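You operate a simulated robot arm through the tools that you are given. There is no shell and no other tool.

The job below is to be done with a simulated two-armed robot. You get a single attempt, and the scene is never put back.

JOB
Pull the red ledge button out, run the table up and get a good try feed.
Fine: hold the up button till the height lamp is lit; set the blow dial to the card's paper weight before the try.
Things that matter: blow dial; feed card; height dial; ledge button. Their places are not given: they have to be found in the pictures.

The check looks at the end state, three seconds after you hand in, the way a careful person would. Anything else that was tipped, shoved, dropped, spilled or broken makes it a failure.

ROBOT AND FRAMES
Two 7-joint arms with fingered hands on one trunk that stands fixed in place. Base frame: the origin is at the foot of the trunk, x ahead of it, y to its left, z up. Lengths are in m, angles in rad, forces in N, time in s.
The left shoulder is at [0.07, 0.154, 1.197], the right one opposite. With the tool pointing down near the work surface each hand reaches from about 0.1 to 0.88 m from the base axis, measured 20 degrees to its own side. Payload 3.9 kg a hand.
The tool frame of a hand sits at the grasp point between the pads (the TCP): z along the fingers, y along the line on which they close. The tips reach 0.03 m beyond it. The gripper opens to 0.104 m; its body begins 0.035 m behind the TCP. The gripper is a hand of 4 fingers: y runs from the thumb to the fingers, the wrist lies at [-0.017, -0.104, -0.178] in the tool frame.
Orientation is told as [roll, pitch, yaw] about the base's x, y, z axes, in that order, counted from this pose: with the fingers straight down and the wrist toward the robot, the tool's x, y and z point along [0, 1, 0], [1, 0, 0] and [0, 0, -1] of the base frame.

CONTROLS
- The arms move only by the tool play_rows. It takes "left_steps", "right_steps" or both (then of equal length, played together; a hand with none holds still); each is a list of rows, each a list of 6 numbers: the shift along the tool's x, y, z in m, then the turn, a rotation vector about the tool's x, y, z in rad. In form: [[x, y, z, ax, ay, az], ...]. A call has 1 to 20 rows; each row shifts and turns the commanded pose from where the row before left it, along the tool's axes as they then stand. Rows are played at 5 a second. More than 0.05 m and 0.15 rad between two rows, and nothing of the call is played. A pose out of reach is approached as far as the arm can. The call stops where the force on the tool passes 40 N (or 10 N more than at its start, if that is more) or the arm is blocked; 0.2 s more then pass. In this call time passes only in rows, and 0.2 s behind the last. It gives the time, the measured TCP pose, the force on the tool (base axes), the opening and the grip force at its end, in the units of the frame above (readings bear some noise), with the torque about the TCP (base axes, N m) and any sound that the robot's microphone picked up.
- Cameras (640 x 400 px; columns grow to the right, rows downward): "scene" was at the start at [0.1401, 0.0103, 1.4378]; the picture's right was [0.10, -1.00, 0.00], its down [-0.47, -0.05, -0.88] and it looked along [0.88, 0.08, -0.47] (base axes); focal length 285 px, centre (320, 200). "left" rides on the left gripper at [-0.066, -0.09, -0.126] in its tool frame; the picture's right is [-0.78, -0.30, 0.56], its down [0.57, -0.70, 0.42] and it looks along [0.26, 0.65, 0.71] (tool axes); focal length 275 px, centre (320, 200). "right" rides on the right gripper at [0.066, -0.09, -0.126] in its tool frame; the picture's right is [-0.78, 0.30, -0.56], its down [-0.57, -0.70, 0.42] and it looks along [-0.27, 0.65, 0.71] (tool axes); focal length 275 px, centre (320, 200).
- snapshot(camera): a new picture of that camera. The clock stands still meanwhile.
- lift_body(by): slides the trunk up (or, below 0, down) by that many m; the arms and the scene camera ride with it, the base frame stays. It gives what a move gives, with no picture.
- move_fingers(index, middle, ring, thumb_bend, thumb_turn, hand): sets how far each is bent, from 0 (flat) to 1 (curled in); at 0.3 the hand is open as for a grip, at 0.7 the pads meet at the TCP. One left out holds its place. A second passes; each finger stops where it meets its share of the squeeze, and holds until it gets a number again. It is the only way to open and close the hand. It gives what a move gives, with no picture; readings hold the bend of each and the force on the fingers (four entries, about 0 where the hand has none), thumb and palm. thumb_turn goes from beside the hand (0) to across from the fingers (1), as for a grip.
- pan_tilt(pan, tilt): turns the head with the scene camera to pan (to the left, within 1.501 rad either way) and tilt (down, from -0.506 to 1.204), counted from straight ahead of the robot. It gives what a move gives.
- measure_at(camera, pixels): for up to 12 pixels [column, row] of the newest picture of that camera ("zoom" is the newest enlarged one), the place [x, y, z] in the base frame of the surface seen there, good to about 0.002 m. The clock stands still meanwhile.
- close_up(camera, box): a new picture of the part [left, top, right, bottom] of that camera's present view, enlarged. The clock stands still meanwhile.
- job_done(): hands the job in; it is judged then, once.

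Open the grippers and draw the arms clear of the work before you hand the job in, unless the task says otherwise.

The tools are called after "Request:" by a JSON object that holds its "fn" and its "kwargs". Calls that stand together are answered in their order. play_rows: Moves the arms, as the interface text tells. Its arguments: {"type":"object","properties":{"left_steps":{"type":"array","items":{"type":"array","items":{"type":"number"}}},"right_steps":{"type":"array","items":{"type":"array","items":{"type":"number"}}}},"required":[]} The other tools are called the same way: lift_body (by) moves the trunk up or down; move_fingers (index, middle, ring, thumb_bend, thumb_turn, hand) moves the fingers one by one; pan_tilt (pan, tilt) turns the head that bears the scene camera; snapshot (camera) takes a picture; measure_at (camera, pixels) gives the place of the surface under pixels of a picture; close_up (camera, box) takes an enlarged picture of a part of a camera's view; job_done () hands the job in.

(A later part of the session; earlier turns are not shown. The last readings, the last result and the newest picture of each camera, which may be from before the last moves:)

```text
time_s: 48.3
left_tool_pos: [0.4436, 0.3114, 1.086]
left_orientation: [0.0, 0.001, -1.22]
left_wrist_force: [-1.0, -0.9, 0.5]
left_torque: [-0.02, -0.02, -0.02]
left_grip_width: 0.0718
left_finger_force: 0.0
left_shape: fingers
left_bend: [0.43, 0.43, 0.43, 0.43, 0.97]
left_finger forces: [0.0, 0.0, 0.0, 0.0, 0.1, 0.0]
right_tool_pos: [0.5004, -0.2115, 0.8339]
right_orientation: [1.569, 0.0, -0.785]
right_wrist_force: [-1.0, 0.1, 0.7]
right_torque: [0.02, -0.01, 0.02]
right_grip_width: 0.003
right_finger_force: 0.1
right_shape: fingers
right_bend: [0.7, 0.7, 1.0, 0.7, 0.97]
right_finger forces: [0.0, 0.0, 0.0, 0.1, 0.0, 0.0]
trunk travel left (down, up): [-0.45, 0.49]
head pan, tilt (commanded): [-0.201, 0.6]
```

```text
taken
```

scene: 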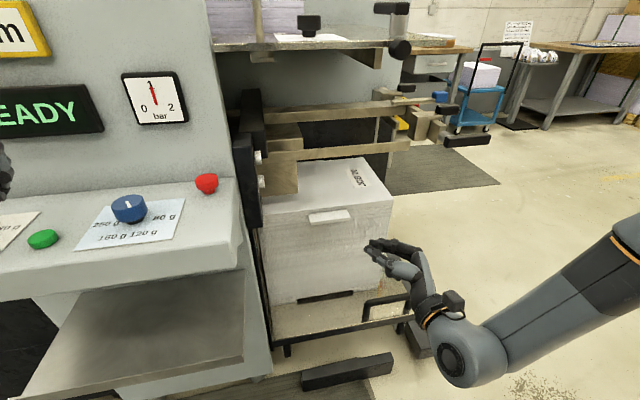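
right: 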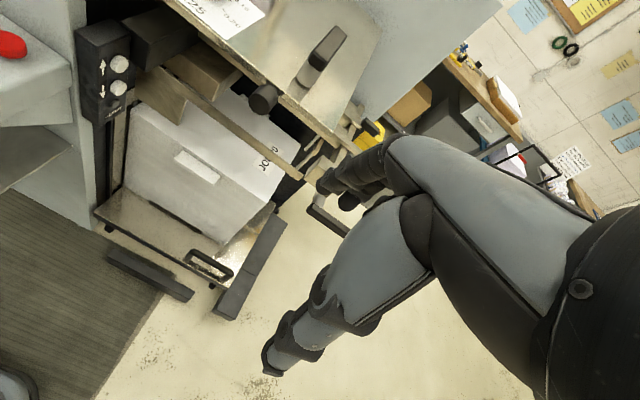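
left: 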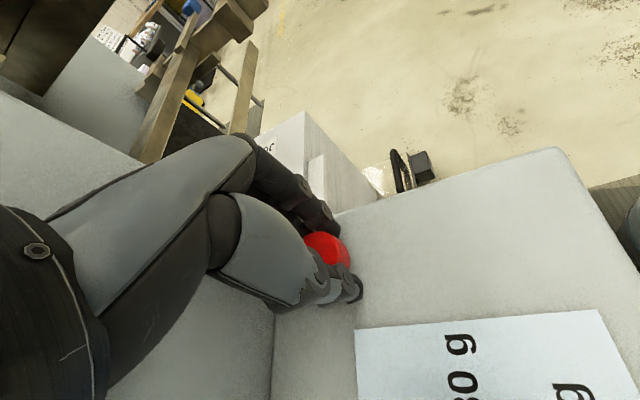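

I raise the right hand to z≈0.955 and move it forward toward the pendant, stopping short of the up button.

Request:
{"fn": "play_rows", "kwargs": {"right_steps": [[0.0403, 0, 0, 0, 0, 0], [0.0403, 0, 0, 0, 0, 0], [0.0403, 0, 0, 0, 0, 0], [0, 0.0129, 0.0392, 0, 0, 0], [0, 0.0129, 0.0392, 0, 0, 0], [0, 0.0129, 0.0392, 0, 0, 0], [0, 0.0129, 0.0392, 0, 0, 0]]}}

Request:
{"fn": "snapshot", "kwargs": {"camera": "scene"}}

Request:
{"fn": "snapshot", "kwargs": {"camera": "right"}}

```text
time_s: 49.9
left_tool_pos: [0.4446, 0.3126, 1.0865]
left_orientation: [-0.001, -0.001, -1.22]
left_wrist_force: [-0.2, 1.1, 0.0]
left_torque: [-0.01, -0.01, -0.01]
left_grip_width: 0.0714
left_finger_force: 0.1
left_shape: fingers
left_bend: [0.43, 0.43, 0.43, 0.43, 0.97]
left_finger forces: [0.0, 0.0, 0.1, 0.1, 0.0, 0.0]
right_tool_pos: [0.6427, -0.1399, 0.9553]
right_orientation: [1.567, 0.002, -0.785]
right_wrist_force: [0.0, 0.3, 0.3]
right_torque: [0.03, 0.04, 0.0]
right_grip_width: 0.0031
right_finger_force: 0.0
right_shape: fingers
right_bend: [0.7, 0.7, 1.0, 0.7, 0.97]
right_finger forces: [0.0, 0.1, 0.0, 0.0, 0.0, 0.1]
right hand out of reach, approached as far as the arm can: row 7
trunk travel left (down, up): [-0.45, 0.49]
head pan, tilt (commanded): [-0.201, 0.6]
```

```text
taken
```

scene: 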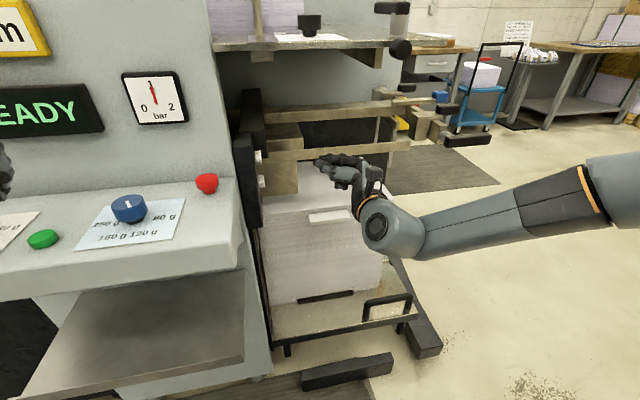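

```text
taken
```

right: 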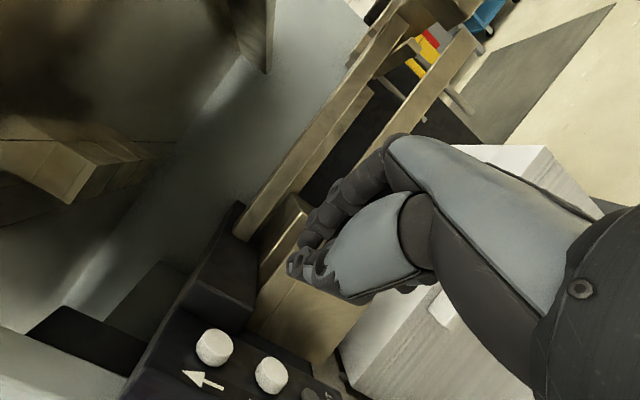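

Only the last row was beyond reach; I'm at [0.643, -0.140, 0.955]. I try moving toward +y in smaller steps.

Request:
{"fn": "play_rows", "kwargs": {"right_steps": [[0, -0.012, 0.012, 0, 0, 0], [0, -0.012, 0.012, 0, 0, 0], [0, -0.012, 0.012, 0, 0, 0]]}}

```text
time_s: 50.7
left_tool_pos: [0.4433, 0.3126, 1.0875]
left_orientation: [-0.001, 0.0, -1.219]
left_wrist_force: [-0.1, -0.9, -0.1]
left_torque: [0.01, -0.01, 0.0]
left_grip_width: 0.0715
left_finger_force: 0.0
left_shape: fingers
left_bend: [0.43, 0.43, 0.43, 0.43, 0.97]
left_finger forces: [0.0, 0.0, 0.0, 0.0, 0.0, 0.0]
right_tool_pos: [0.6266, -0.1112, 0.9719]
right_orientation: [1.57, 0.004, -0.785]
right_wrist_force: [0.0, -0.6, 0.1]
right_torque: [-0.02, 0.02, 0.02]
right_grip_width: 0.0027
right_finger_force: 0.2
right_shape: fingers
right_bend: [0.7, 0.7, 1.0, 0.7, 0.97]
right_finger forces: [0.0, 0.0, 0.0, 0.1, 0.0, 0.0]
right hand out of reach, approached as far as the arm can: row 1, 2, 3
trunk travel left (down, up): [-0.45, 0.49]
head pan, tilt (commanded): [-0.201, 0.6]
```

Still beyond reach in this orientation; I tilt the fingers about 25° downward, which should give the arm more room.

Request:
{"fn": "play_rows", "kwargs": {"right_steps": [[0, 0, 0, 0, -0.14, 0], [0, 0, 0, 0, -0.14, 0], [0, 0, 0, 0, -0.14, 0]]}}

Request:
{"fn": "snapshot", "kwargs": {"camera": "scene"}}

```text
time_s: 51.5
left_tool_pos: [0.4443, 0.3129, 1.0881]
left_orientation: [-0.001, 0.0, -1.221]
left_wrist_force: [-0.6, 1.0, 0.0]
left_torque: [-0.01, -0.04, 0.01]
left_grip_width: 0.0715
left_finger_force: 0.0
left_shape: fingers
left_bend: [0.43, 0.43, 0.43, 0.43, 0.97]
left_finger forces: [0.0, 0.1, 0.1, 0.1, 0.0, 0.0]
right_tool_pos: [0.6265, -0.1114, 0.9748]
right_orientation: [1.148, 0.001, -0.786]
right_wrist_force: [0.4, -0.2, -0.4]
right_torque: [-0.02, 0.0, -0.03]
right_grip_width: 0.0031
right_finger_force: 0.1
right_shape: fingers
right_bend: [0.7, 0.7, 1.0, 0.7, 0.97]
right_finger forces: [0.1, 0.0, 0.0, 0.0, 0.0, 0.0]
trunk travel left (down, up): [-0.45, 0.49]
head pan, tilt (commanded): [-0.201, 0.6]
```

```text
taken
```

scene: 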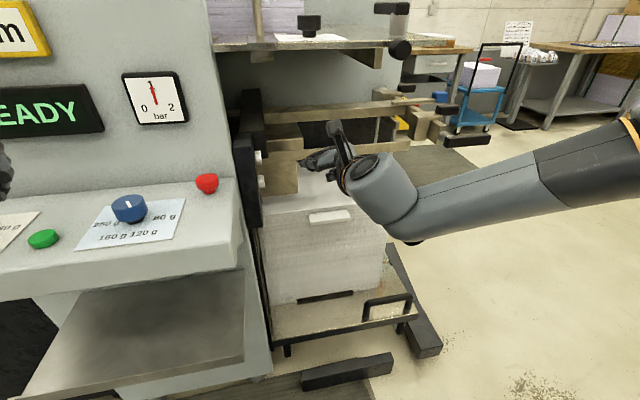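

Now I move toward a pre-press point in small rows, checking reach.

Request:
{"fn": "play_rows", "kwargs": {"right_steps": [[0.0052, -0.0018, 0.0207, 0, 0, 0], [0.0052, -0.0018, 0.0207, 0, 0, 0]]}}

Request:
{"fn": "snapshot", "kwargs": {"camera": "right"}}

Request:
{"fn": "close_up", "kwargs": {"camera": "scene", "box": [220, 90, 420, 230]}}

```text
time_s: 52.1
left_tool_pos: [0.4425, 0.3127, 1.0884]
left_orientation: [0.0, 0.001, -1.221]
left_wrist_force: [-0.5, 0.1, 0.5]
left_torque: [-0.03, -0.02, 0.03]
left_grip_width: 0.0715
left_finger_force: 0.1
left_shape: fingers
left_bend: [0.43, 0.43, 0.43, 0.43, 0.97]
left_finger forces: [0.0, 0.1, 0.0, 0.1, 0.0, 0.0]
right_tool_pos: [0.6442, -0.0899, 0.9744]
right_orientation: [1.15, 0.001, -0.789]
right_wrist_force: [-0.1, 0.6, -0.4]
right_torque: [-0.03, -0.03, -0.01]
right_grip_width: 0.0028
right_finger_force: 0.0
right_shape: fingers
right_bend: [0.7, 0.7, 1.0, 0.7, 0.97]
right_finger forces: [0.0, 0.1, 0.0, 0.0, 0.0, 0.0]
right hand out of reach, approached as far as the arm can: row 2
trunk travel left (down, up): [-0.45, 0.49]
head pan, tilt (commanded): [-0.201, 0.6]
```

```text
taken
```

right: 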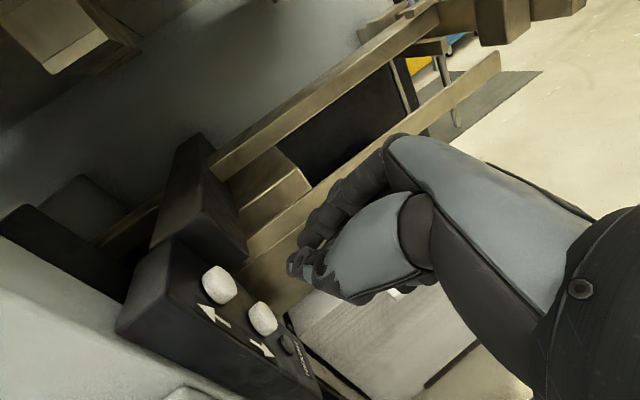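

```text
2.86 times, centred on (320, 160) of scene
```

zoom: 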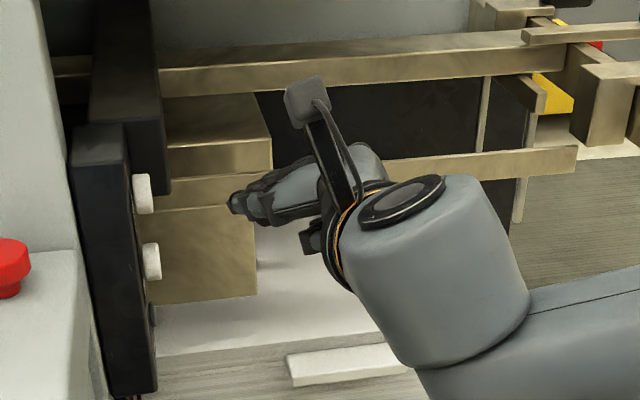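

The up/elbow-out posture limits it. I back off, tilt to about 45° down, and bring the trunk back up 0.2 m for a more natural arm pose.

Request:
{"fn": "play_rows", "kwargs": {"right_steps": [[-0.0155, -0.013, -0.0345, 0, 0, 0], [-0.0155, -0.013, -0.0345, 0, 0, 0], [-0.0155, -0.013, -0.0345, 0, 0, 0], [-0.0155, -0.013, -0.0345, 0, 0, 0], [0, 0, 0, 0, -0.121, 0], [0, 0, 0, 0, -0.121, 0], [0, 0, 0, 0, -0.121, 0]]}}

Request:
{"fn": "lift_body", "kwargs": {"by": 0.2}}

Request:
{"fn": "snapshot", "kwargs": {"camera": "scene"}}

```text
time_s: 53.7
left_tool_pos: [0.444, 0.3112, 1.0863]
left_orientation: [0.001, 0.0, -1.22]
left_wrist_force: [0.6, 0.5, -1.1]
left_torque: [0.03, 0.0, 0.0]
left_grip_width: 0.0713
left_finger_force: 0.1
left_shape: fingers
left_bend: [0.43, 0.43, 0.43, 0.43, 0.97]
left_finger forces: [0.1, 0.0, 0.1, 0.0, 0.0, 0.0]
right_tool_pos: [0.5279, -0.1702, 0.9501]
right_orientation: [0.86, -0.002, -0.784]
right_wrist_force: [-0.3, -0.1, -0.6]
right_torque: [0.02, 0.01, -0.01]
right_grip_width: 0.003
right_finger_force: 0.0
right_shape: fingers
right_bend: [0.7, 0.7, 1.0, 0.7, 0.97]
right_finger forces: [0.0, 0.1, 0.0, 0.0, 0.0, 0.0]
right hand out of reach, approached as far as the arm can: row 4, 5, 6, 7
trunk travel left (down, up): [-0.45, 0.49]
head pan, tilt (commanded): [-0.201, 0.6]
```

```text
time_s: 55.9
left_tool_pos: [0.444, 0.3118, 1.2873]
left_orientation: [-0.001, 0.0, -1.221]
left_wrist_force: [-0.6, -0.9, 0.8]
left_torque: [0.0, 0.01, 0.01]
left_grip_width: 0.0713
left_finger_force: 0.0
left_shape: fingers
left_bend: [0.43, 0.43, 0.43, 0.43, 0.97]
left_finger forces: [0.0, 0.0, 0.1, 0.0, 0.0, 0.0]
right_tool_pos: [0.5274, -0.1693, 1.1501]
right_orientation: [0.863, -0.003, -0.784]
right_wrist_force: [0.2, -0.9, 1.1]
right_torque: [-0.01, 0.02, -0.07]
right_grip_width: 0.0027
right_finger_force: 0.0
right_shape: fingers
right_bend: [0.7, 0.7, 1.0, 0.7, 0.97]
right_finger forces: [0.0, 0.0, 0.0, 0.1, 0.1, 0.0]
trunk travel left (down, up): [-0.65, 0.29]
head pan, tilt (commanded): [-0.201, 0.6]
```

```text
taken
```

scene: 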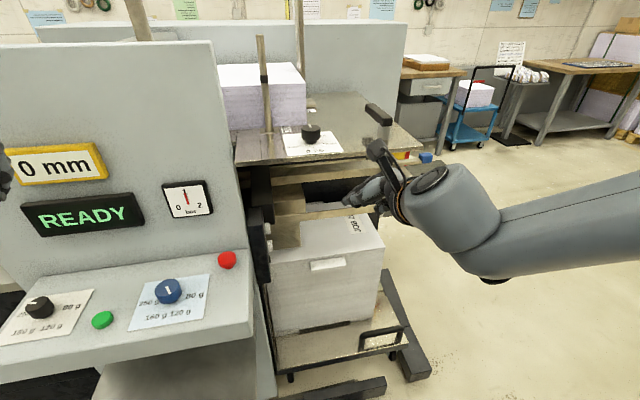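

I move down and forward to about [0.60, -0.13, 0.985] with this 45° tilt and check reach.

Request:
{"fn": "play_rows", "kwargs": {"right_steps": [[-0.0148, 0.0047, 0.0335, 0, 0, 0], [-0.0148, 0.0047, 0.0335, 0, 0, 0], [-0.0148, 0.0047, 0.0335, 0, 0, 0], [-0.0148, 0.0047, 0.0335, 0, 0, 0], [-0.0148, 0.0047, 0.0335, 0, 0, 0]]}}

Request:
{"fn": "snapshot", "kwargs": {"camera": "scene"}}

```text
time_s: 57.1
left_tool_pos: [0.4429, 0.312, 1.2885]
left_orientation: [0.001, 0.0, -1.218]
left_wrist_force: [-0.5, 0.4, -0.6]
left_torque: [0.0, -0.02, 0.01]
left_grip_width: 0.0716
left_finger_force: 0.1
left_shape: fingers
left_bend: [0.43, 0.43, 0.43, 0.43, 0.97]
left_finger forces: [0.1, 0.0, 0.1, 0.0, 0.0, 0.1]
right_tool_pos: [0.5819, -0.1537, 1.0093]
right_orientation: [0.863, -0.002, -0.785]
right_wrist_force: [-0.8, 0.1, 0.4]
right_torque: [-0.02, 0.03, -0.04]
right_grip_width: 0.0028
right_finger_force: 0.0
right_shape: fingers
right_bend: [0.7, 0.7, 1.0, 0.7, 0.97]
right_finger forces: [0.0, 0.0, 0.1, 0.0, 0.0, 0.0]
right hand out of reach, approached as far as the arm can: row 4, 5
trunk travel left (down, up): [-0.65, 0.29]
head pan, tilt (commanded): [-0.201, 0.6]
```

```text
taken
```

scene: 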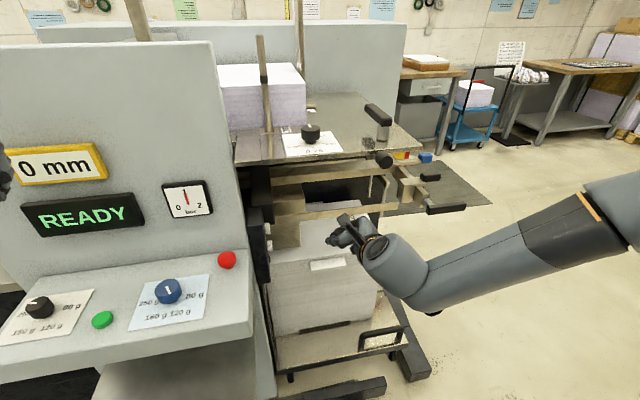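

Still limited. A better idea is to press the button sideways with the index finger's side, using a near-nominal hand pitched forward. I back off and undo the roll and yaw in free space.

Request:
{"fn": "play_rows", "kwargs": {"right_steps": [[0.0148, -0.0047, -0.0335, 0, 0, 0], [0.0148, -0.0047, -0.0335, 0, 0, 0], [0.0148, -0.0047, -0.0335, 0, 0, 0], [0.0148, -0.0047, -0.0335, 0, 0, 0], [0, 0, 0, 0, -0.144, 0], [0, 0, 0, 0, -0.144, 0], [0, 0, 0, 0, -0.144, 0], [0, 0, 0, 0, -0.144, 0], [0, 0, 0, 0, -0.144, 0], [0, 0, 0, 0, -0.143, 0], [0, 0, 0, 0, 0, -0.131], [0, 0, 0, 0, 0, -0.131], [0, 0, 0, 0, 0, -0.131], [0, 0, 0, 0, 0, -0.131], [0, 0, 0, 0, 0, -0.131], [0, 0, 0, 0, 0, -0.13]]}}

Request:
{"fn": "snapshot", "kwargs": {"camera": "scene"}}

```text
time_s: 60.5
left_tool_pos: [0.4435, 0.3117, 1.2884]
left_orientation: [0.001, 0.0, -1.221]
left_wrist_force: [-0.5, -1.1, 0.1]
left_torque: [0.02, -0.04, -0.02]
left_grip_width: 0.0716
left_finger_force: 0.0
left_shape: fingers
left_bend: [0.43, 0.43, 0.43, 0.43, 0.97]
left_finger forces: [0.1, 0.1, 0.0, 0.0, 0.0, 0.0]
right_tool_pos: [0.5257, -0.1889, 1.134]
right_orientation: [0.647, -0.548, -0.182]
right_wrist_force: [-0.4, 0.0, 0.6]
right_torque: [0.0, 0.01, 0.02]
right_grip_width: 0.003
right_finger_force: 0.0
right_shape: fingers
right_bend: [0.7, 0.7, 1.0, 0.7, 0.97]
right_finger forces: [0.0, 0.0, 0.0, 0.2, 0.1, 0.0]
right hand out of reach, approached as far as the arm can: row 5, 6, 7, 8, 9, 10
trunk travel left (down, up): [-0.65, 0.29]
head pan, tilt (commanded): [-0.201, 0.6]
```

```text
taken
```

scene: 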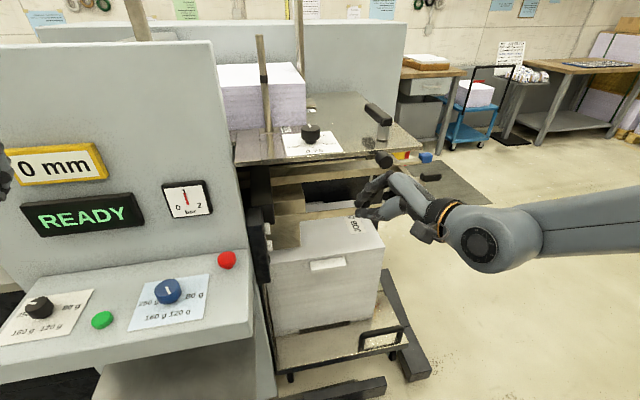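

The tilt-back was blocked but orientation is now pitched. I raise the hand a bit and continue removing the sideways tilt (rotation about tool y).

Request:
{"fn": "play_rows", "kwargs": {"right_steps": [[0.02, 0.02, -0.03, 0, 0, 0], [0.02, 0.02, -0.03, 0, 0, 0], [0, 0, 0, 0, -0.14, 0], [0, 0, 0, 0, -0.14, 0], [0, 0, 0, 0, -0.14, 0], [0, 0, 0, 0, -0.14, 0]]}}

Request:
{"fn": "snapshot", "kwargs": {"camera": "scene"}}

```text
time_s: 61.9
left_tool_pos: [0.4438, 0.3121, 1.2881]
left_orientation: [0.0, 0.001, -1.22]
left_wrist_force: [-0.1, 0.0, -0.1]
left_torque: [0.0, 0.02, -0.01]
left_grip_width: 0.0715
left_finger_force: 0.1
left_shape: fingers
left_bend: [0.43, 0.43, 0.43, 0.43, 0.97]
left_finger forces: [0.1, 0.1, 0.0, 0.0, 0.0, 0.0]
right_tool_pos: [0.5258, -0.2105, 1.2047]
right_orientation: [0.444, -0.549, -0.178]
right_wrist_force: [0.1, 0.4, 0.5]
right_torque: [0.0, 0.0, -0.02]
right_grip_width: 0.0031
right_finger_force: 0.0
right_shape: fingers
right_bend: [0.7, 0.7, 1.0, 0.7, 0.97]
right_finger forces: [0.0, 0.0, 0.1, 0.1, 0.0, 0.1]
right hand out of reach, approached as far as the arm can: row 4, 5, 6
trunk travel left (down, up): [-0.65, 0.29]
head pan, tilt (commanded): [-0.201, 0.6]
```

```text
taken
```

scene: 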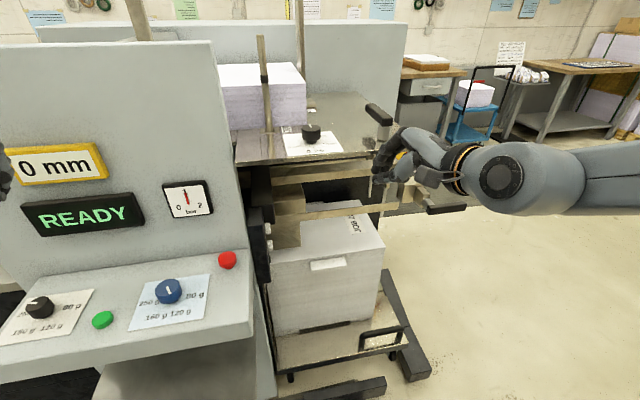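

I return to the earlier free spot near [0.42, -0.35, 1.28], where the roll worked freely, and unwind the tilt there.

Request:
{"fn": "play_rows", "kwargs": {"right_steps": [[-0.0245, -0.0071, -0.0408, 0, 0, 0], [-0.0245, -0.0071, -0.0408, 0, 0, 0], [-0.0245, -0.0071, -0.0408, 0, 0, 0], [-0.0245, -0.0071, -0.0408, 0, 0, 0], [0, 0, 0, 0, -0.11, 0], [0, 0, 0, 0, -0.11, 0], [0, 0, 0, 0, -0.11, 0], [0, 0, 0, 0, -0.11, 0]]}}

```text
time_s: 63.7
left_tool_pos: [0.4443, 0.3134, 1.2883]
left_orientation: [-0.002, -0.002, -1.219]
left_wrist_force: [0.7, -0.2, 0.1]
left_torque: [-0.01, 0.0, 0.01]
left_grip_width: 0.0715
left_finger_force: 0.0
left_shape: fingers
left_bend: [0.43, 0.43, 0.43, 0.43, 0.97]
left_finger forces: [0.0, 0.0, 0.0, 0.0, 0.0, 0.0]
right_tool_pos: [0.4418, -0.3487, 1.2854]
right_orientation: [0.001, -0.549, -0.179]
right_wrist_force: [0.1, 0.6, -0.1]
right_torque: [-0.03, 0.0, 0.0]
right_grip_width: 0.0026
right_finger_force: 0.1
right_shape: fingers
right_bend: [0.7, 0.7, 1.0, 0.7, 0.97]
right_finger forces: [0.0, 0.0, 0.0, 0.0, 0.0, 0.1]
right hand out of reach, approached as far as the arm can: row 4
trunk travel left (down, up): [-0.65, 0.29]
head pan, tilt (commanded): [-0.201, 0.6]
```

The orientation is now pitched forward with no roll. I yaw it to about +0.25 rad and descend in front of the table edge.

Request:
{"fn": "play_rows", "kwargs": {"right_steps": [[0, 0, 0, 0, 0.056, -0.092], [0, 0, 0, 0, 0.056, -0.092], [0, 0, 0, 0, 0.056, -0.092], [0, 0, 0, 0, 0.056, -0.092]]}}

Request:
{"fn": "play_rows", "kwargs": {"right_steps": [[0.0209, -0.0033, 0.0371, 0, 0, 0], [0.0209, -0.0033, 0.0371, 0, 0, 0], [0.0209, -0.0033, 0.0371, 0, 0, 0], [0.0209, -0.0033, 0.0371, 0, 0, 0], [0.0209, -0.0033, 0.0371, 0, 0, 0]]}}

Request:
{"fn": "snapshot", "kwargs": {"camera": "scene"}}

```text
time_s: 64.7
left_tool_pos: [0.4436, 0.3119, 1.286]
left_orientation: [-0.001, -0.001, -1.219]
left_wrist_force: [-0.6, -0.5, 0.4]
left_torque: [0.03, -0.02, -0.03]
left_grip_width: 0.0717
left_finger_force: 0.2
left_shape: fingers
left_bend: [0.43, 0.43, 0.43, 0.43, 0.97]
left_finger forces: [0.1, 0.1, 0.1, 0.1, 0.1, 0.1]
right_tool_pos: [0.4368, -0.3525, 1.2868]
right_orientation: [0.033, -0.56, 0.081]
right_wrist_force: [0.2, -0.4, 0.1]
right_torque: [-0.01, 0.03, 0.02]
right_grip_width: 0.0029
right_finger_force: 0.1
right_shape: fingers
right_bend: [0.7, 0.7, 1.0, 0.7, 0.97]
right_finger forces: [0.1, 0.0, 0.0, 0.1, 0.1, 0.1]
right hand out of reach, approached as far as the arm can: row 3, 4
trunk travel left (down, up): [-0.65, 0.29]
head pan, tilt (commanded): [-0.201, 0.6]
```

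```text
time_s: 65.9
left_tool_pos: [0.4457, 0.3129, 1.286]
left_orientation: [-0.002, 0.0, -1.22]
left_wrist_force: [0.2, -0.5, 0.7]
left_torque: [0.02, 0.04, -0.01]
left_grip_width: 0.0713
left_finger_force: 0.0
left_shape: fingers
left_bend: [0.43, 0.43, 0.43, 0.43, 0.97]
left_finger forces: [0.0, 0.1, 0.0, 0.1, 0.0, 0.0]
right_tool_pos: [0.5136, -0.2336, 1.1236]
right_orientation: [0.034, -0.561, 0.082]
right_wrist_force: [-0.1, 0.8, -0.4]
right_torque: [0.0, -0.01, -0.02]
right_grip_width: 0.0028
right_finger_force: 0.0
right_shape: fingers
right_bend: [0.7, 0.7, 1.0, 0.7, 0.97]
right_finger forces: [0.1, 0.0, 0.0, 0.1, 0.0, 0.1]
trunk travel left (down, up): [-0.65, 0.29]
head pan, tilt (commanded): [-0.201, 0.6]
```

```text
taken
```

scene: 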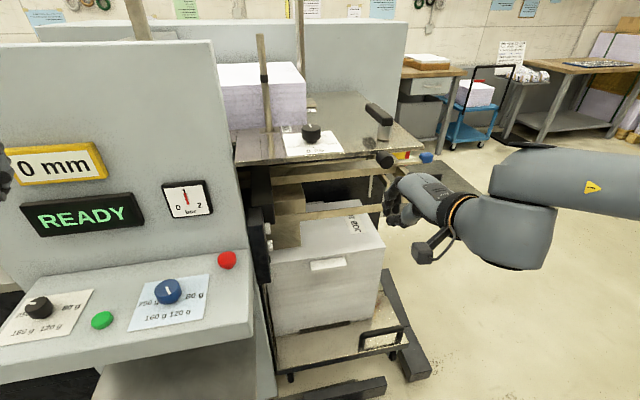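

Yaw stuck near 0.08, which is acceptable. I continue down to about [0.54, -0.14, 0.99].

Request:
{"fn": "play_rows", "kwargs": {"right_steps": [[0.0229, -0.0107, 0.0329, 0, 0, 0], [0.0229, -0.0107, 0.0329, 0, 0, 0], [0.0229, -0.0107, 0.0329, 0, 0, 0], [0.0229, -0.0107, 0.0329, 0, 0, 0]]}}

Request:
{"fn": "snapshot", "kwargs": {"camera": "scene"}}

Request:
{"fn": "snapshot", "kwargs": {"camera": "right"}}

```text
time_s: 66.9
left_tool_pos: [0.444, 0.3108, 1.2881]
left_orientation: [0.0, 0.001, -1.224]
left_wrist_force: [-0.7, -0.1, -0.6]
left_torque: [0.03, -0.01, 0.0]
left_grip_width: 0.0715
left_finger_force: 0.1
left_shape: fingers
left_bend: [0.43, 0.43, 0.43, 0.43, 0.97]
left_finger forces: [0.0, 0.0, 0.0, 0.1, 0.0, 0.0]
right_tool_pos: [0.5323, -0.1508, 1.0115]
right_orientation: [0.034, -0.56, 0.081]
right_wrist_force: [1.1, -0.6, 0.7]
right_torque: [0.01, 0.0, -0.04]
right_grip_width: 0.0028
right_finger_force: 0.0
right_shape: fingers
right_bend: [0.7, 0.7, 1.0, 0.7, 0.97]
right_finger forces: [0.1, 0.1, 0.0, 0.0, 0.0, 0.1]
right hand out of reach, approached as far as the arm can: row 4
trunk travel left (down, up): [-0.65, 0.29]
head pan, tilt (commanded): [-0.201, 0.6]
```

```text
taken
```

scene: 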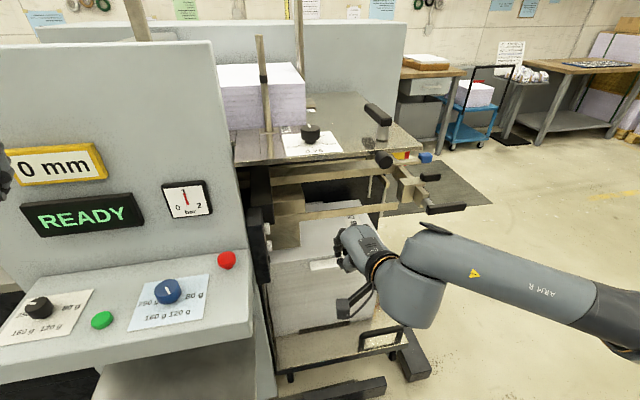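

```text
taken
```

right: 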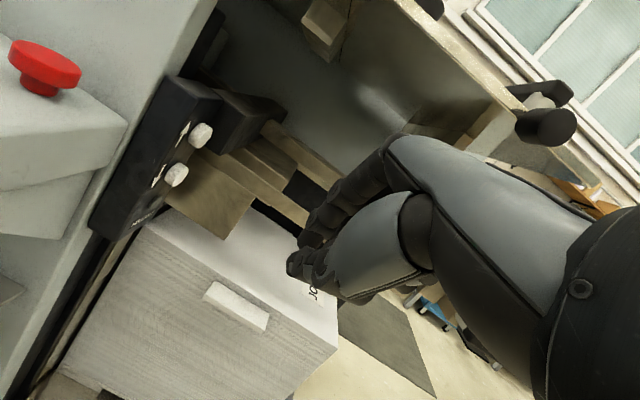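

The limit here seems to be the folded elbow; moving forward should free it. I go forward to about [0.62, -0.13, 0.99].

Request:
{"fn": "play_rows", "kwargs": {"right_steps": [[0.0042, 0.0217, 0.0215, 0, 0, 0], [0.0042, 0.0217, 0.0215, 0, 0, 0], [0.0042, 0.0217, 0.0215, 0, 0, 0]]}}

```text
time_s: 67.7
left_tool_pos: [0.4458, 0.3123, 1.2872]
left_orientation: [-0.001, 0.001, -1.22]
left_wrist_force: [0.1, 0.5, 0.4]
left_torque: [-0.01, 0.02, 0.01]
left_grip_width: 0.0716
left_finger_force: 0.1
left_shape: fingers
left_bend: [0.43, 0.43, 0.43, 0.43, 0.97]
left_finger forces: [0.0, 0.0, 0.0, 0.0, 0.0, 0.1]
right_tool_pos: [0.6223, -0.1487, 0.9912]
right_orientation: [0.032, -0.558, 0.082]
right_wrist_force: [0.9, -1.1, 0.2]
right_torque: [0.0, 0.02, -0.04]
right_grip_width: 0.0027
right_finger_force: 0.1
right_shape: fingers
right_bend: [0.7, 0.7, 1.0, 0.7, 0.97]
right_finger forces: [0.0, 0.0, 0.1, 0.1, 0.0, 0.0]
right hand out of reach, approached as far as the arm can: row 1, 3
trunk travel left (down, up): [-0.65, 0.29]
head pan, tilt (commanded): [-0.201, 0.6]
```

It reached x=0.622 but not the y. I try yawing slightly the other way (-0.25 rad) and stepping toward +y.

Request:
{"fn": "play_rows", "kwargs": {"right_steps": [[0, 0, 0, 0, -0.066, 0.106], [0, 0, 0, 0, -0.066, 0.106], [0.0296, -0.0043, -0.0027, 0, 0, 0], [0.0296, -0.0043, -0.0027, 0, 0, 0]]}}

Request:
{"fn": "snapshot", "kwargs": {"camera": "scene"}}

```text
time_s: 68.7
left_tool_pos: [0.4452, 0.3153, 1.2869]
left_orientation: [-0.002, -0.001, -1.221]
left_wrist_force: [-0.6, 0.5, 0.7]
left_torque: [-0.04, 0.04, 0.01]
left_grip_width: 0.0716
left_finger_force: 0.2
left_shape: fingers
left_bend: [0.43, 0.43, 0.43, 0.43, 0.97]
left_finger forces: [0.1, 0.0, 0.0, 0.1, 0.0, 0.1]
right_tool_pos: [0.6224, -0.0891, 0.9905]
right_orientation: [0.032, -0.553, -0.169]
right_wrist_force: [0.0, 0.2, -0.7]
right_torque: [-0.04, 0.0, -0.04]
right_grip_width: 0.0029
right_finger_force: 0.1
right_shape: fingers
right_bend: [0.7, 0.7, 1.0, 0.7, 0.97]
right_finger forces: [0.0, 0.1, 0.0, 0.0, 0.1, 0.0]
right hand out of reach, approached as far as the arm can: row 1
trunk travel left (down, up): [-0.65, 0.29]
head pan, tilt (commanded): [-0.201, 0.6]
```

```text
taken
```

scene: 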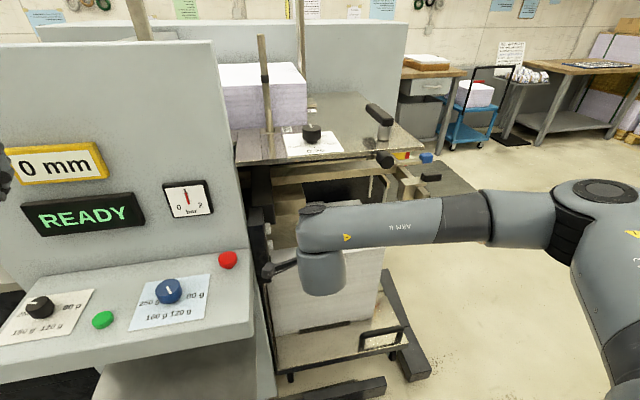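

The arm now has room (TCP [0.622, -0.089, 0.990]). I move forward beside the pendant, staying right of the button.

Request:
{"fn": "play_rows", "kwargs": {"right_steps": [[0.0087, 0.017, 0.0166, 0, 0, 0], [0.0087, 0.017, 0.0166, 0, 0, 0]]}}

Request:
{"fn": "snapshot", "kwargs": {"camera": "right"}}

Request:
{"fn": "close_up", "kwargs": {"camera": "scene", "box": [200, 140, 400, 300]}}

```text
time_s: 69.3
left_tool_pos: [0.4459, 0.3129, 1.2861]
left_orientation: [-0.001, -0.001, -1.221]
left_wrist_force: [0.0, -0.2, 0.0]
left_torque: [-0.01, -0.04, 0.02]
left_grip_width: 0.0717
left_finger_force: 0.0
left_shape: fingers
left_bend: [0.43, 0.43, 0.43, 0.43, 0.97]
left_finger forces: [0.1, 0.0, 0.0, 0.0, 0.0, 0.1]
right_tool_pos: [0.6721, -0.0785, 0.9815]
right_orientation: [0.032, -0.554, -0.168]
right_wrist_force: [0.0, 0.3, 0.0]
right_torque: [0.0, 0.02, 0.02]
right_grip_width: 0.0026
right_finger_force: 0.1
right_shape: fingers
right_bend: [0.7, 0.7, 1.0, 0.7, 0.97]
right_finger forces: [0.1, 0.0, 0.0, 0.0, 0.0, 0.0]
trunk travel left (down, up): [-0.65, 0.29]
head pan, tilt (commanded): [-0.201, 0.6]
```

```text
taken
```

right: 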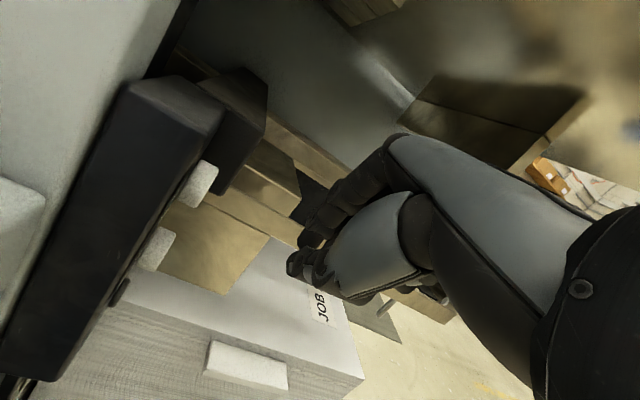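

```text
2.50 times, centred on (300, 220) of scene
```

zoom: 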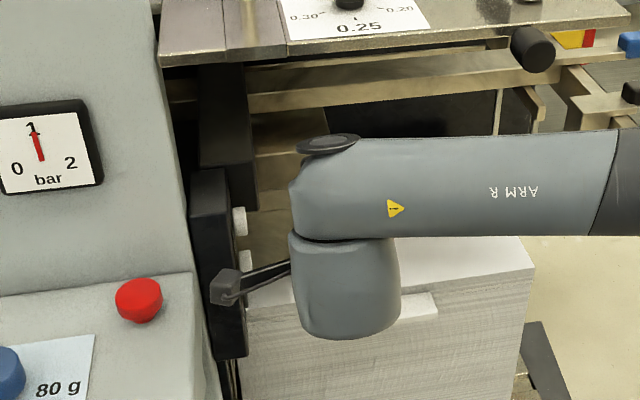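

The beak is beside the buttons now. I measure the buttons and my fingertips from the right camera for accurate alignment.

Request:
{"fn": "measure_at", "kwargs": {"camera": "right", "pixels": [[205, 178], [195, 190], [185, 185], [212, 190], [165, 245], [155, 255], [120, 290], [292, 262], [305, 275], [310, 235], [215, 125], [130, 90]]}}

Request:
{"fn": "close_up", "kwargs": {"camera": "right", "box": [80, 80, 400, 320]}}

```text
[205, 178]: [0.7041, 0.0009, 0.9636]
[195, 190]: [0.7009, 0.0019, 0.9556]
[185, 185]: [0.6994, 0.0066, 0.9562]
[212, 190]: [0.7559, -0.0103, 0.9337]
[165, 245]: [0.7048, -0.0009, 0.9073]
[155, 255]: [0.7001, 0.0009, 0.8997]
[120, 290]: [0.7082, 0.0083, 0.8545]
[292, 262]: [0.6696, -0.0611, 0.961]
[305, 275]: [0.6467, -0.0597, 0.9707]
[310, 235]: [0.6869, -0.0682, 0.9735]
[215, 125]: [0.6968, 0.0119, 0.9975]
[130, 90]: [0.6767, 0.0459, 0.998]
```

```text
1.67 times, centred on (240, 200) of right
```

zoom: 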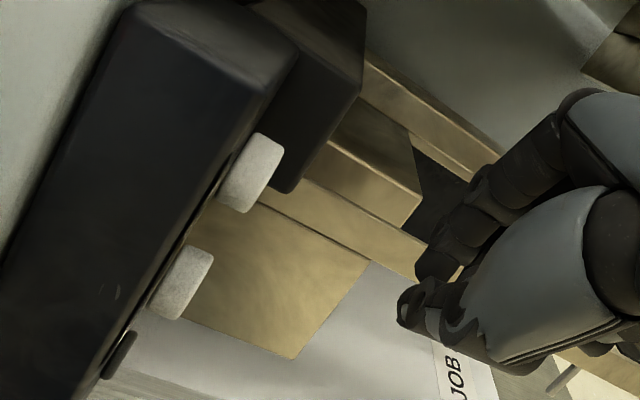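

Thumb side leads slightly, index beside it; both can straddle the up button at [0.712, -0.005, 0.960]. I move to just short of contact at about [0.707, -0.050, 0.980].

Request:
{"fn": "play_rows", "kwargs": {"right_steps": [[0.017, 0.0122, 0.0085, 0, 0, 0], [0.017, 0.0122, 0.0085, 0, 0, 0]]}}

Request:
{"fn": "close_up", "kwargs": {"camera": "right", "box": [80, 80, 400, 320]}}

Request:
{"fn": "snapshot", "kwargs": {"camera": "scene"}}

```text
time_s: 69.9
left_tool_pos: [0.4446, 0.3143, 1.2857]
left_orientation: [-0.001, -0.003, -1.22]
left_wrist_force: [1.0, -0.3, -0.4]
left_torque: [-0.02, -0.02, -0.01]
left_grip_width: 0.0713
left_finger_force: 0.1
left_shape: fingers
left_bend: [0.43, 0.43, 0.43, 0.43, 0.97]
left_finger forces: [0.0, 0.1, 0.0, 0.0, 0.0, 0.0]
right_tool_pos: [0.7031, -0.0493, 0.9802]
right_orientation: [0.035, -0.552, -0.165]
right_wrist_force: [0.0, 0.2, 0.7]
right_torque: [-0.03, 0.02, -0.01]
right_grip_width: 0.0028
right_finger_force: 0.0
right_shape: fingers
right_bend: [0.7, 0.7, 1.0, 0.7, 0.97]
right_finger forces: [0.0, 0.1, 0.0, 0.0, 0.0, 0.0]
trunk travel left (down, up): [-0.65, 0.29]
head pan, tilt (commanded): [-0.201, 0.6]
```

```text
1.67 times, centred on (240, 200) of right
```

zoom: 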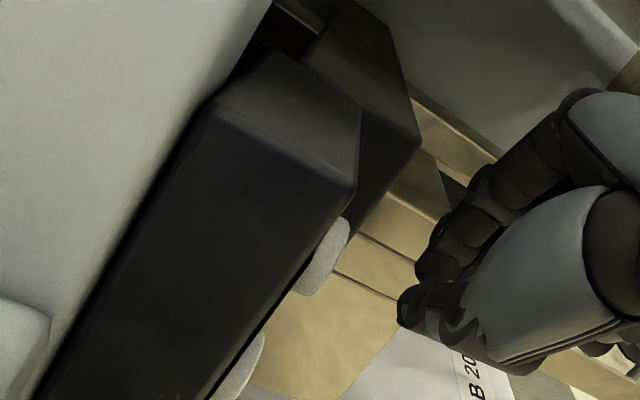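

```text
taken
```

scene: 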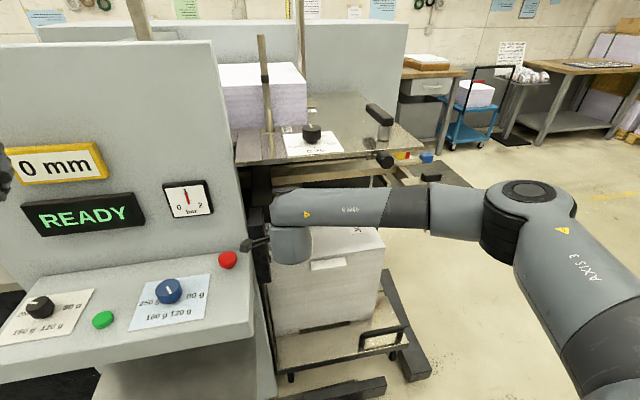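

Close to contact. I push along +y in small rows and watch the force.

Request:
{"fn": "play_rows", "kwargs": {"right_steps": [[0.0059, -0.0009, -0.0005, 0, 0, 0], [0.0059, -0.0009, -0.0005, 0, 0, 0], [0.0059, -0.0009, -0.0005, 0, 0, 0], [0.0044, -0.0006, -0.0004, 0, 0, 0]]}}

Request:
{"fn": "close_up", "kwargs": {"camera": "right", "box": [80, 80, 400, 320]}}

```text
time_s: 70.9
left_tool_pos: [0.4436, 0.3118, 1.2875]
left_orientation: [0.0, 0.0, -1.219]
left_wrist_force: [0.0, 0.4, 0.6]
left_torque: [-0.02, -0.01, -0.01]
left_grip_width: 0.072
left_finger_force: 0.0
left_shape: fingers
left_bend: [0.43, 0.43, 0.43, 0.43, 0.97]
left_finger forces: [0.0, 0.1, 0.0, 0.1, 0.1, 0.1]
right_tool_pos: [0.7047, -0.0268, 0.9823]
right_orientation: [0.032, -0.552, -0.167]
right_wrist_force: [-0.3, 0.3, 0.2]
right_torque: [0.02, 0.02, -0.04]
right_grip_width: 0.0032
right_finger_force: 0.1
right_shape: fingers
right_bend: [0.7, 0.7, 1.0, 0.7, 0.97]
right_finger forces: [0.0, 0.1, 0.1, 0.1, 0.0, 0.0]
trunk travel left (down, up): [-0.65, 0.29]
head pan, tilt (commanded): [-0.201, 0.6]
```

```text
1.67 times, centred on (240, 200) of right
```

zoom: 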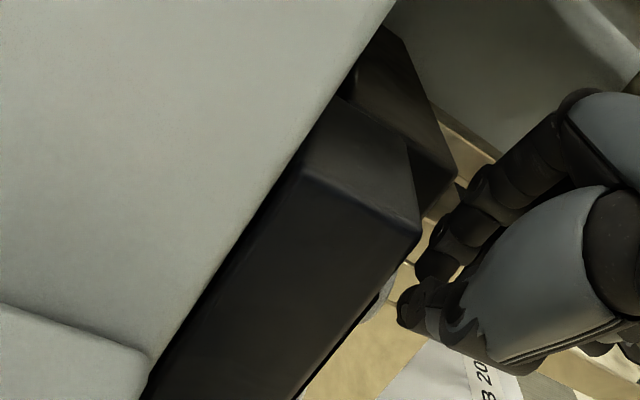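

Almost touching. I continue with 3 mm rows.

Request:
{"fn": "play_rows", "kwargs": {"right_steps": [[0.003, -0.0004, -0.0003, 0, 0, 0], [0.003, -0.0004, -0.0003, 0, 0, 0], [0.003, -0.0004, -0.0003, 0, 0, 0]]}}

Request:
{"fn": "snapshot", "kwargs": {"camera": "scene"}}

Request:
{"fn": "close_up", "kwargs": {"camera": "right", "box": [80, 80, 400, 320]}}

```text
time_s: 71.7
left_tool_pos: [0.4431, 0.312, 1.2876]
left_orientation: [0.0, 0.0, -1.22]
left_wrist_force: [0.1, -0.2, -0.1]
left_torque: [0.0, -0.01, 0.03]
left_grip_width: 0.0714
left_finger_force: 0.0
left_shape: fingers
left_bend: [0.43, 0.43, 0.43, 0.43, 0.97]
left_finger forces: [0.1, 0.1, 0.0, 0.1, 0.0, 0.0]
right_tool_pos: [0.7025, -0.0205, 0.9823]
right_orientation: [0.037, -0.556, -0.169]
right_wrist_force: [0.5, -0.3, 0.7]
right_torque: [-0.02, -0.02, -0.04]
right_grip_width: 0.0028
right_finger_force: 0.5
right_shape: fingers
right_bend: [0.7, 0.7, 1.0, 0.7, 0.97]
right_finger forces: [0.1, 0.1, 0.0, 0.0, 0.3, 0.0]
trunk travel left (down, up): [-0.65, 0.29]
head pan, tilt (commanded): [-0.201, 0.6]
```

```text
taken
```

scene: 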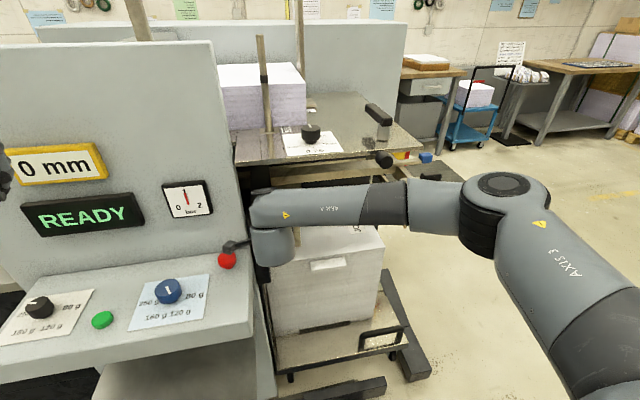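

```text
1.67 times, centred on (240, 200) of right
```

zoom: 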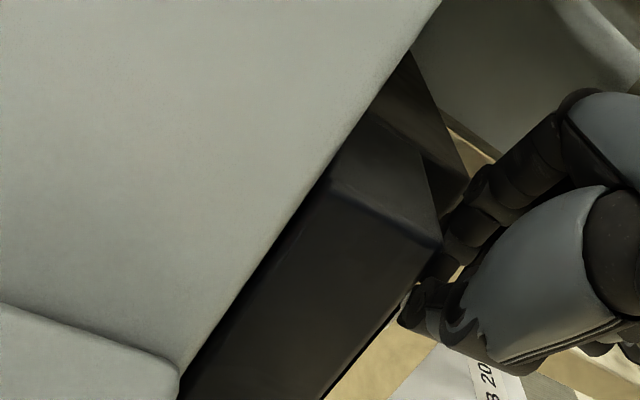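

Thumb force 0.3 N: just touching. I push further by 2 mm rows.

Request:
{"fn": "play_rows", "kwargs": {"right_steps": [[0.002, -0.0003, -0.0002, 0, 0, 0], [0.002, -0.0003, -0.0002, 0, 0, 0], [0.002, -0.0003, -0.0002, 0, 0, 0]]}}

Request:
{"fn": "close_up", "kwargs": {"camera": "scene", "box": [160, 120, 400, 290]}}

```text
time_s: 72.5
left_tool_pos: [0.4431, 0.3115, 1.2882]
left_orientation: [0.0, -0.001, -1.223]
left_wrist_force: [0.6, 0.6, 0.2]
left_torque: [0.01, 0.0, 0.0]
left_grip_width: 0.0717
left_finger_force: 0.0
left_shape: fingers
left_bend: [0.43, 0.43, 0.43, 0.43, 0.97]
left_finger forces: [0.0, 0.0, 0.0, 0.0, 0.0, 0.0]
right_tool_pos: [0.7032, -0.0148, 0.983]
right_orientation: [0.035, -0.553, -0.168]
right_wrist_force: [-0.2, -3.3, -0.2]
right_torque: [-0.04, 0.0, 0.0]
right_grip_width: 0.0027
right_finger_force: 1.2
right_shape: fingers
right_bend: [0.7, 0.7, 1.0, 0.7, 0.98]
right_finger forces: [0.1, 0.1, 0.0, 0.0, 2.6, 0.0]
trunk travel left (down, up): [-0.65, 0.29]
head pan, tilt (commanded): [-0.201, 0.6]
```

```text
2.35 times, centred on (280, 205) of scene
```

zoom: 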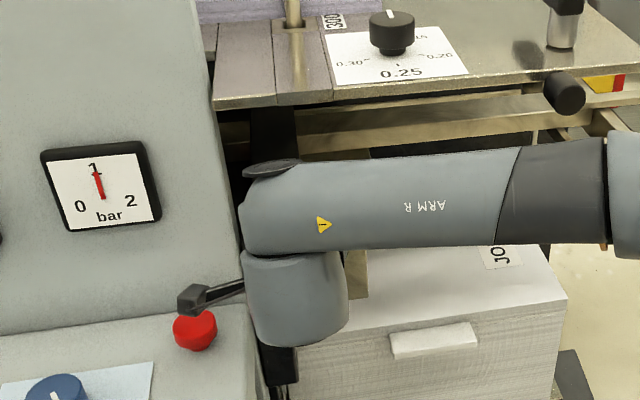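

3.3 N on the button. I push a bit further and check whether the pile moves.

Request:
{"fn": "play_rows", "kwargs": {"right_steps": [[0.002, -0.0003, -0.0002, 0, 0, 0], [0.002, -0.0003, -0.0002, 0, 0, 0]]}}

Request:
{"fn": "snapshot", "kwargs": {"camera": "scene"}}

Request:
{"fn": "measure_at", "kwargs": {"camera": "scene", "pixels": [[328, 265], [365, 240], [370, 228]]}}

```text
time_s: 73.1
left_tool_pos: [0.4437, 0.3117, 1.2878]
left_orientation: [0.001, 0.0, -1.223]
left_wrist_force: [-0.1, -0.2, -0.2]
left_torque: [0.02, 0.01, 0.0]
left_grip_width: 0.0715
left_finger_force: 0.1
left_shape: fingers
left_bend: [0.43, 0.43, 0.43, 0.43, 0.97]
left_finger forces: [0.0, 0.0, 0.0, 0.0, 0.0, 0.1]
right_tool_pos: [0.7033, -0.0114, 0.9825]
right_orientation: [0.035, -0.551, -0.169]
right_wrist_force: [-0.4, -3.5, -0.1]
right_torque: [-0.07, 0.03, -0.02]
right_grip_width: 0.003
right_finger_force: 1.8
right_shape: fingers
right_bend: [0.7, 0.7, 1.0, 0.7, 0.99]
right_finger forces: [0.1, 0.0, 0.0, 0.1, 4.1, 0.0]
trunk travel left (down, up): [-0.65, 0.29]
head pan, tilt (commanded): [-0.201, 0.6]
heard: click
```

```text
taken
```

scene: 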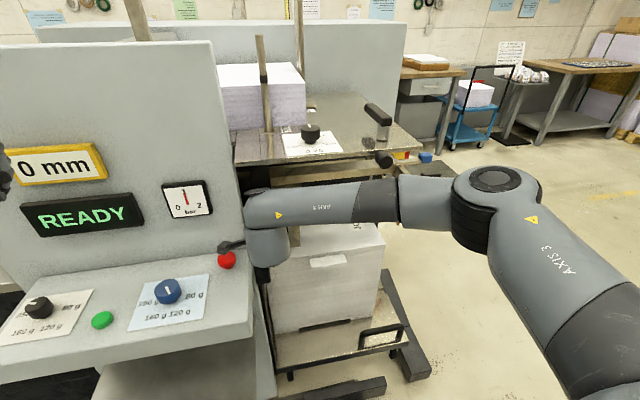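

```text
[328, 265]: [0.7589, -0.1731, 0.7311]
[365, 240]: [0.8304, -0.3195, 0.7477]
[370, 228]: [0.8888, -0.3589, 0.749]
```

A click was heard and the pile top rose from 0.735 to about 0.748: the up button works. Before holding longer I check whether I can see the HEIGHT lamp.

Request:
{"fn": "close_up", "kwargs": {"camera": "scene", "box": [240, 220, 320, 290]}}

Request:
{"fn": "snapshot", "kwargs": {"camera": "right"}}

```text
5.71 times, centred on (280, 255) of scene
```

zoom: 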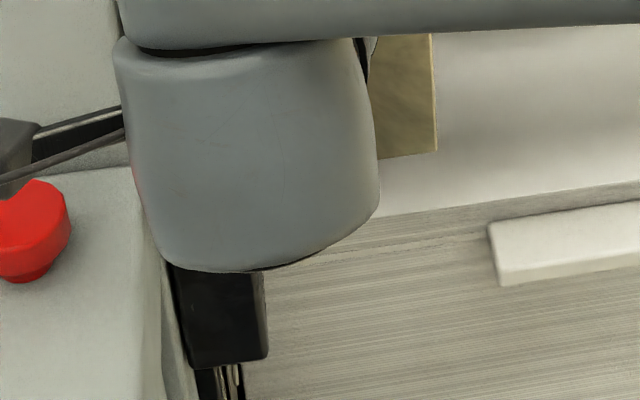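

```text
taken
```

right: 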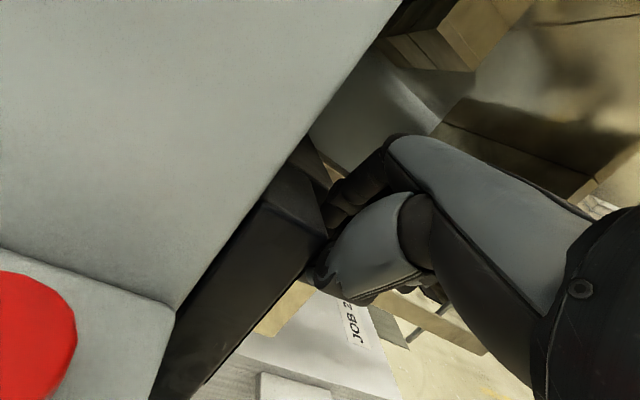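

The lamp is hidden just behind the wrist housing (about pixel (270,262)). I back off the button, lower the trunk 6 cm and raise the hand by the same, so the head camera looks in below the housing.

Request:
{"fn": "play_rows", "kwargs": {"right_steps": [[-0.0172, 0.0025, 0.0016, 0, 0, 0], [-0.0172, 0.0025, 0.0016, 0, 0, 0]]}}

Request:
{"fn": "lift_body", "kwargs": {"by": -0.06}}

Request:
{"fn": "play_rows", "kwargs": {"right_steps": [[0, 0.0159, -0.0254, 0, 0, 0], [0, 0.0159, -0.0254, 0, 0, 0]]}}

Request:
{"fn": "snapshot", "kwargs": {"camera": "scene"}}

```text
time_s: 73.7
left_tool_pos: [0.4436, 0.3112, 1.2882]
left_orientation: [0.0, -0.001, -1.219]
left_wrist_force: [-0.5, 1.0, -0.3]
left_torque: [0.02, -0.03, 0.0]
left_grip_width: 0.0717
left_finger_force: 0.1
left_shape: fingers
left_bend: [0.43, 0.43, 0.43, 0.43, 0.97]
left_finger forces: [0.1, 0.0, 0.1, 0.0, 0.1, 0.0]
right_tool_pos: [0.702, -0.0426, 0.9831]
right_orientation: [0.038, -0.553, -0.168]
right_wrist_force: [-0.8, -0.5, -0.3]
right_torque: [0.01, -0.02, 0.04]
right_grip_width: 0.003
right_finger_force: 0.0
right_shape: fingers
right_bend: [0.7, 0.7, 1.0, 0.7, 0.97]
right_finger forces: [0.0, 0.1, 0.0, 0.0, 0.0, 0.0]
trunk travel left (down, up): [-0.65, 0.29]
head pan, tilt (commanded): [-0.201, 0.6]
```

```text
time_s: 74.7
left_tool_pos: [0.4441, 0.3121, 1.2282]
left_orientation: [-0.001, 0.0, -1.221]
left_wrist_force: [-0.6, -0.3, -0.2]
left_torque: [0.02, 0.04, -0.03]
left_grip_width: 0.072
left_finger_force: 0.1
left_shape: fingers
left_bend: [0.43, 0.43, 0.43, 0.43, 0.97]
left_finger forces: [0.1, 0.0, 0.0, 0.0, 0.1, 0.0]
right_tool_pos: [0.7042, -0.0433, 0.9219]
right_orientation: [0.035, -0.553, -0.168]
right_wrist_force: [0.0, 0.3, 0.5]
right_torque: [-0.02, 0.01, 0.01]
right_grip_width: 0.0029
right_finger_force: 0.0
right_shape: fingers
right_bend: [0.7, 0.7, 1.0, 0.7, 0.97]
right_finger forces: [0.0, 0.0, 0.1, 0.1, 0.1, 0.0]
trunk travel left (down, up): [-0.59, 0.35]
head pan, tilt (commanded): [-0.201, 0.6]
```

```text
time_s: 75.3
left_tool_pos: [0.4443, 0.3112, 1.2281]
left_orientation: [-0.001, 0.001, -1.22]
left_wrist_force: [-0.4, -0.7, 0.7]
left_torque: [0.03, -0.02, -0.02]
left_grip_width: 0.0714
left_finger_force: 0.1
left_shape: fingers
left_bend: [0.43, 0.43, 0.43, 0.43, 0.97]
left_finger forces: [0.1, 0.0, 0.0, 0.1, 0.1, 0.0]
right_tool_pos: [0.7028, -0.0456, 0.9817]
right_orientation: [0.033, -0.554, -0.168]
right_wrist_force: [0.0, 0.4, 0.0]
right_torque: [0.02, 0.03, 0.0]
right_grip_width: 0.0031
right_finger_force: 0.0
right_shape: fingers
right_bend: [0.7, 0.7, 1.0, 0.7, 0.97]
right_finger forces: [0.1, 0.0, 0.0, 0.1, 0.1, 0.1]
trunk travel left (down, up): [-0.59, 0.35]
head pan, tilt (commanded): [-0.201, 0.6]
```

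```text
taken
```

scene: 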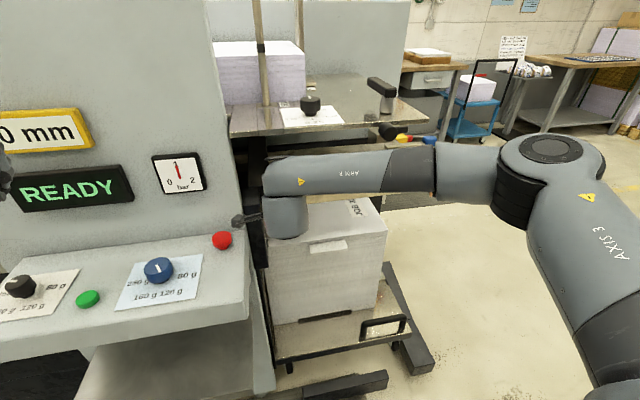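

The hand is back beside the button. I zoom on the lower pendant to see whether the lamp is visible and check the pile height.

Request:
{"fn": "close_up", "kwargs": {"camera": "scene", "box": [235, 190, 315, 260]}}

Request:
{"fn": "measure_at", "kwargs": {"camera": "scene", "pixels": [[330, 247], [370, 215], [345, 225], [300, 300]]}}

```text
5.71 times, centred on (275, 225) of scene
```

zoom: 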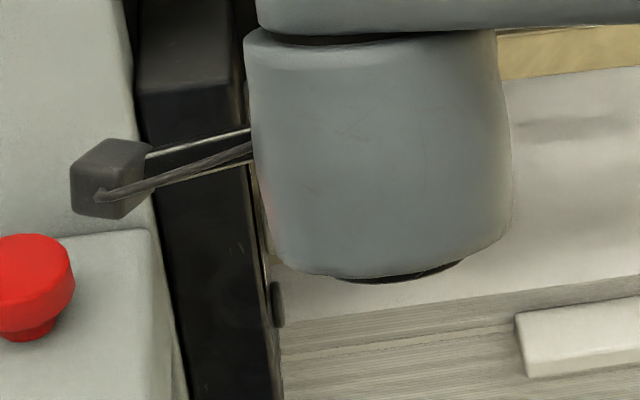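

```text
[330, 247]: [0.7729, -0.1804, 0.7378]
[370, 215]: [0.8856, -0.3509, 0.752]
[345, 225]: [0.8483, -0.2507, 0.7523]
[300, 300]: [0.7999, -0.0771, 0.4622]
```

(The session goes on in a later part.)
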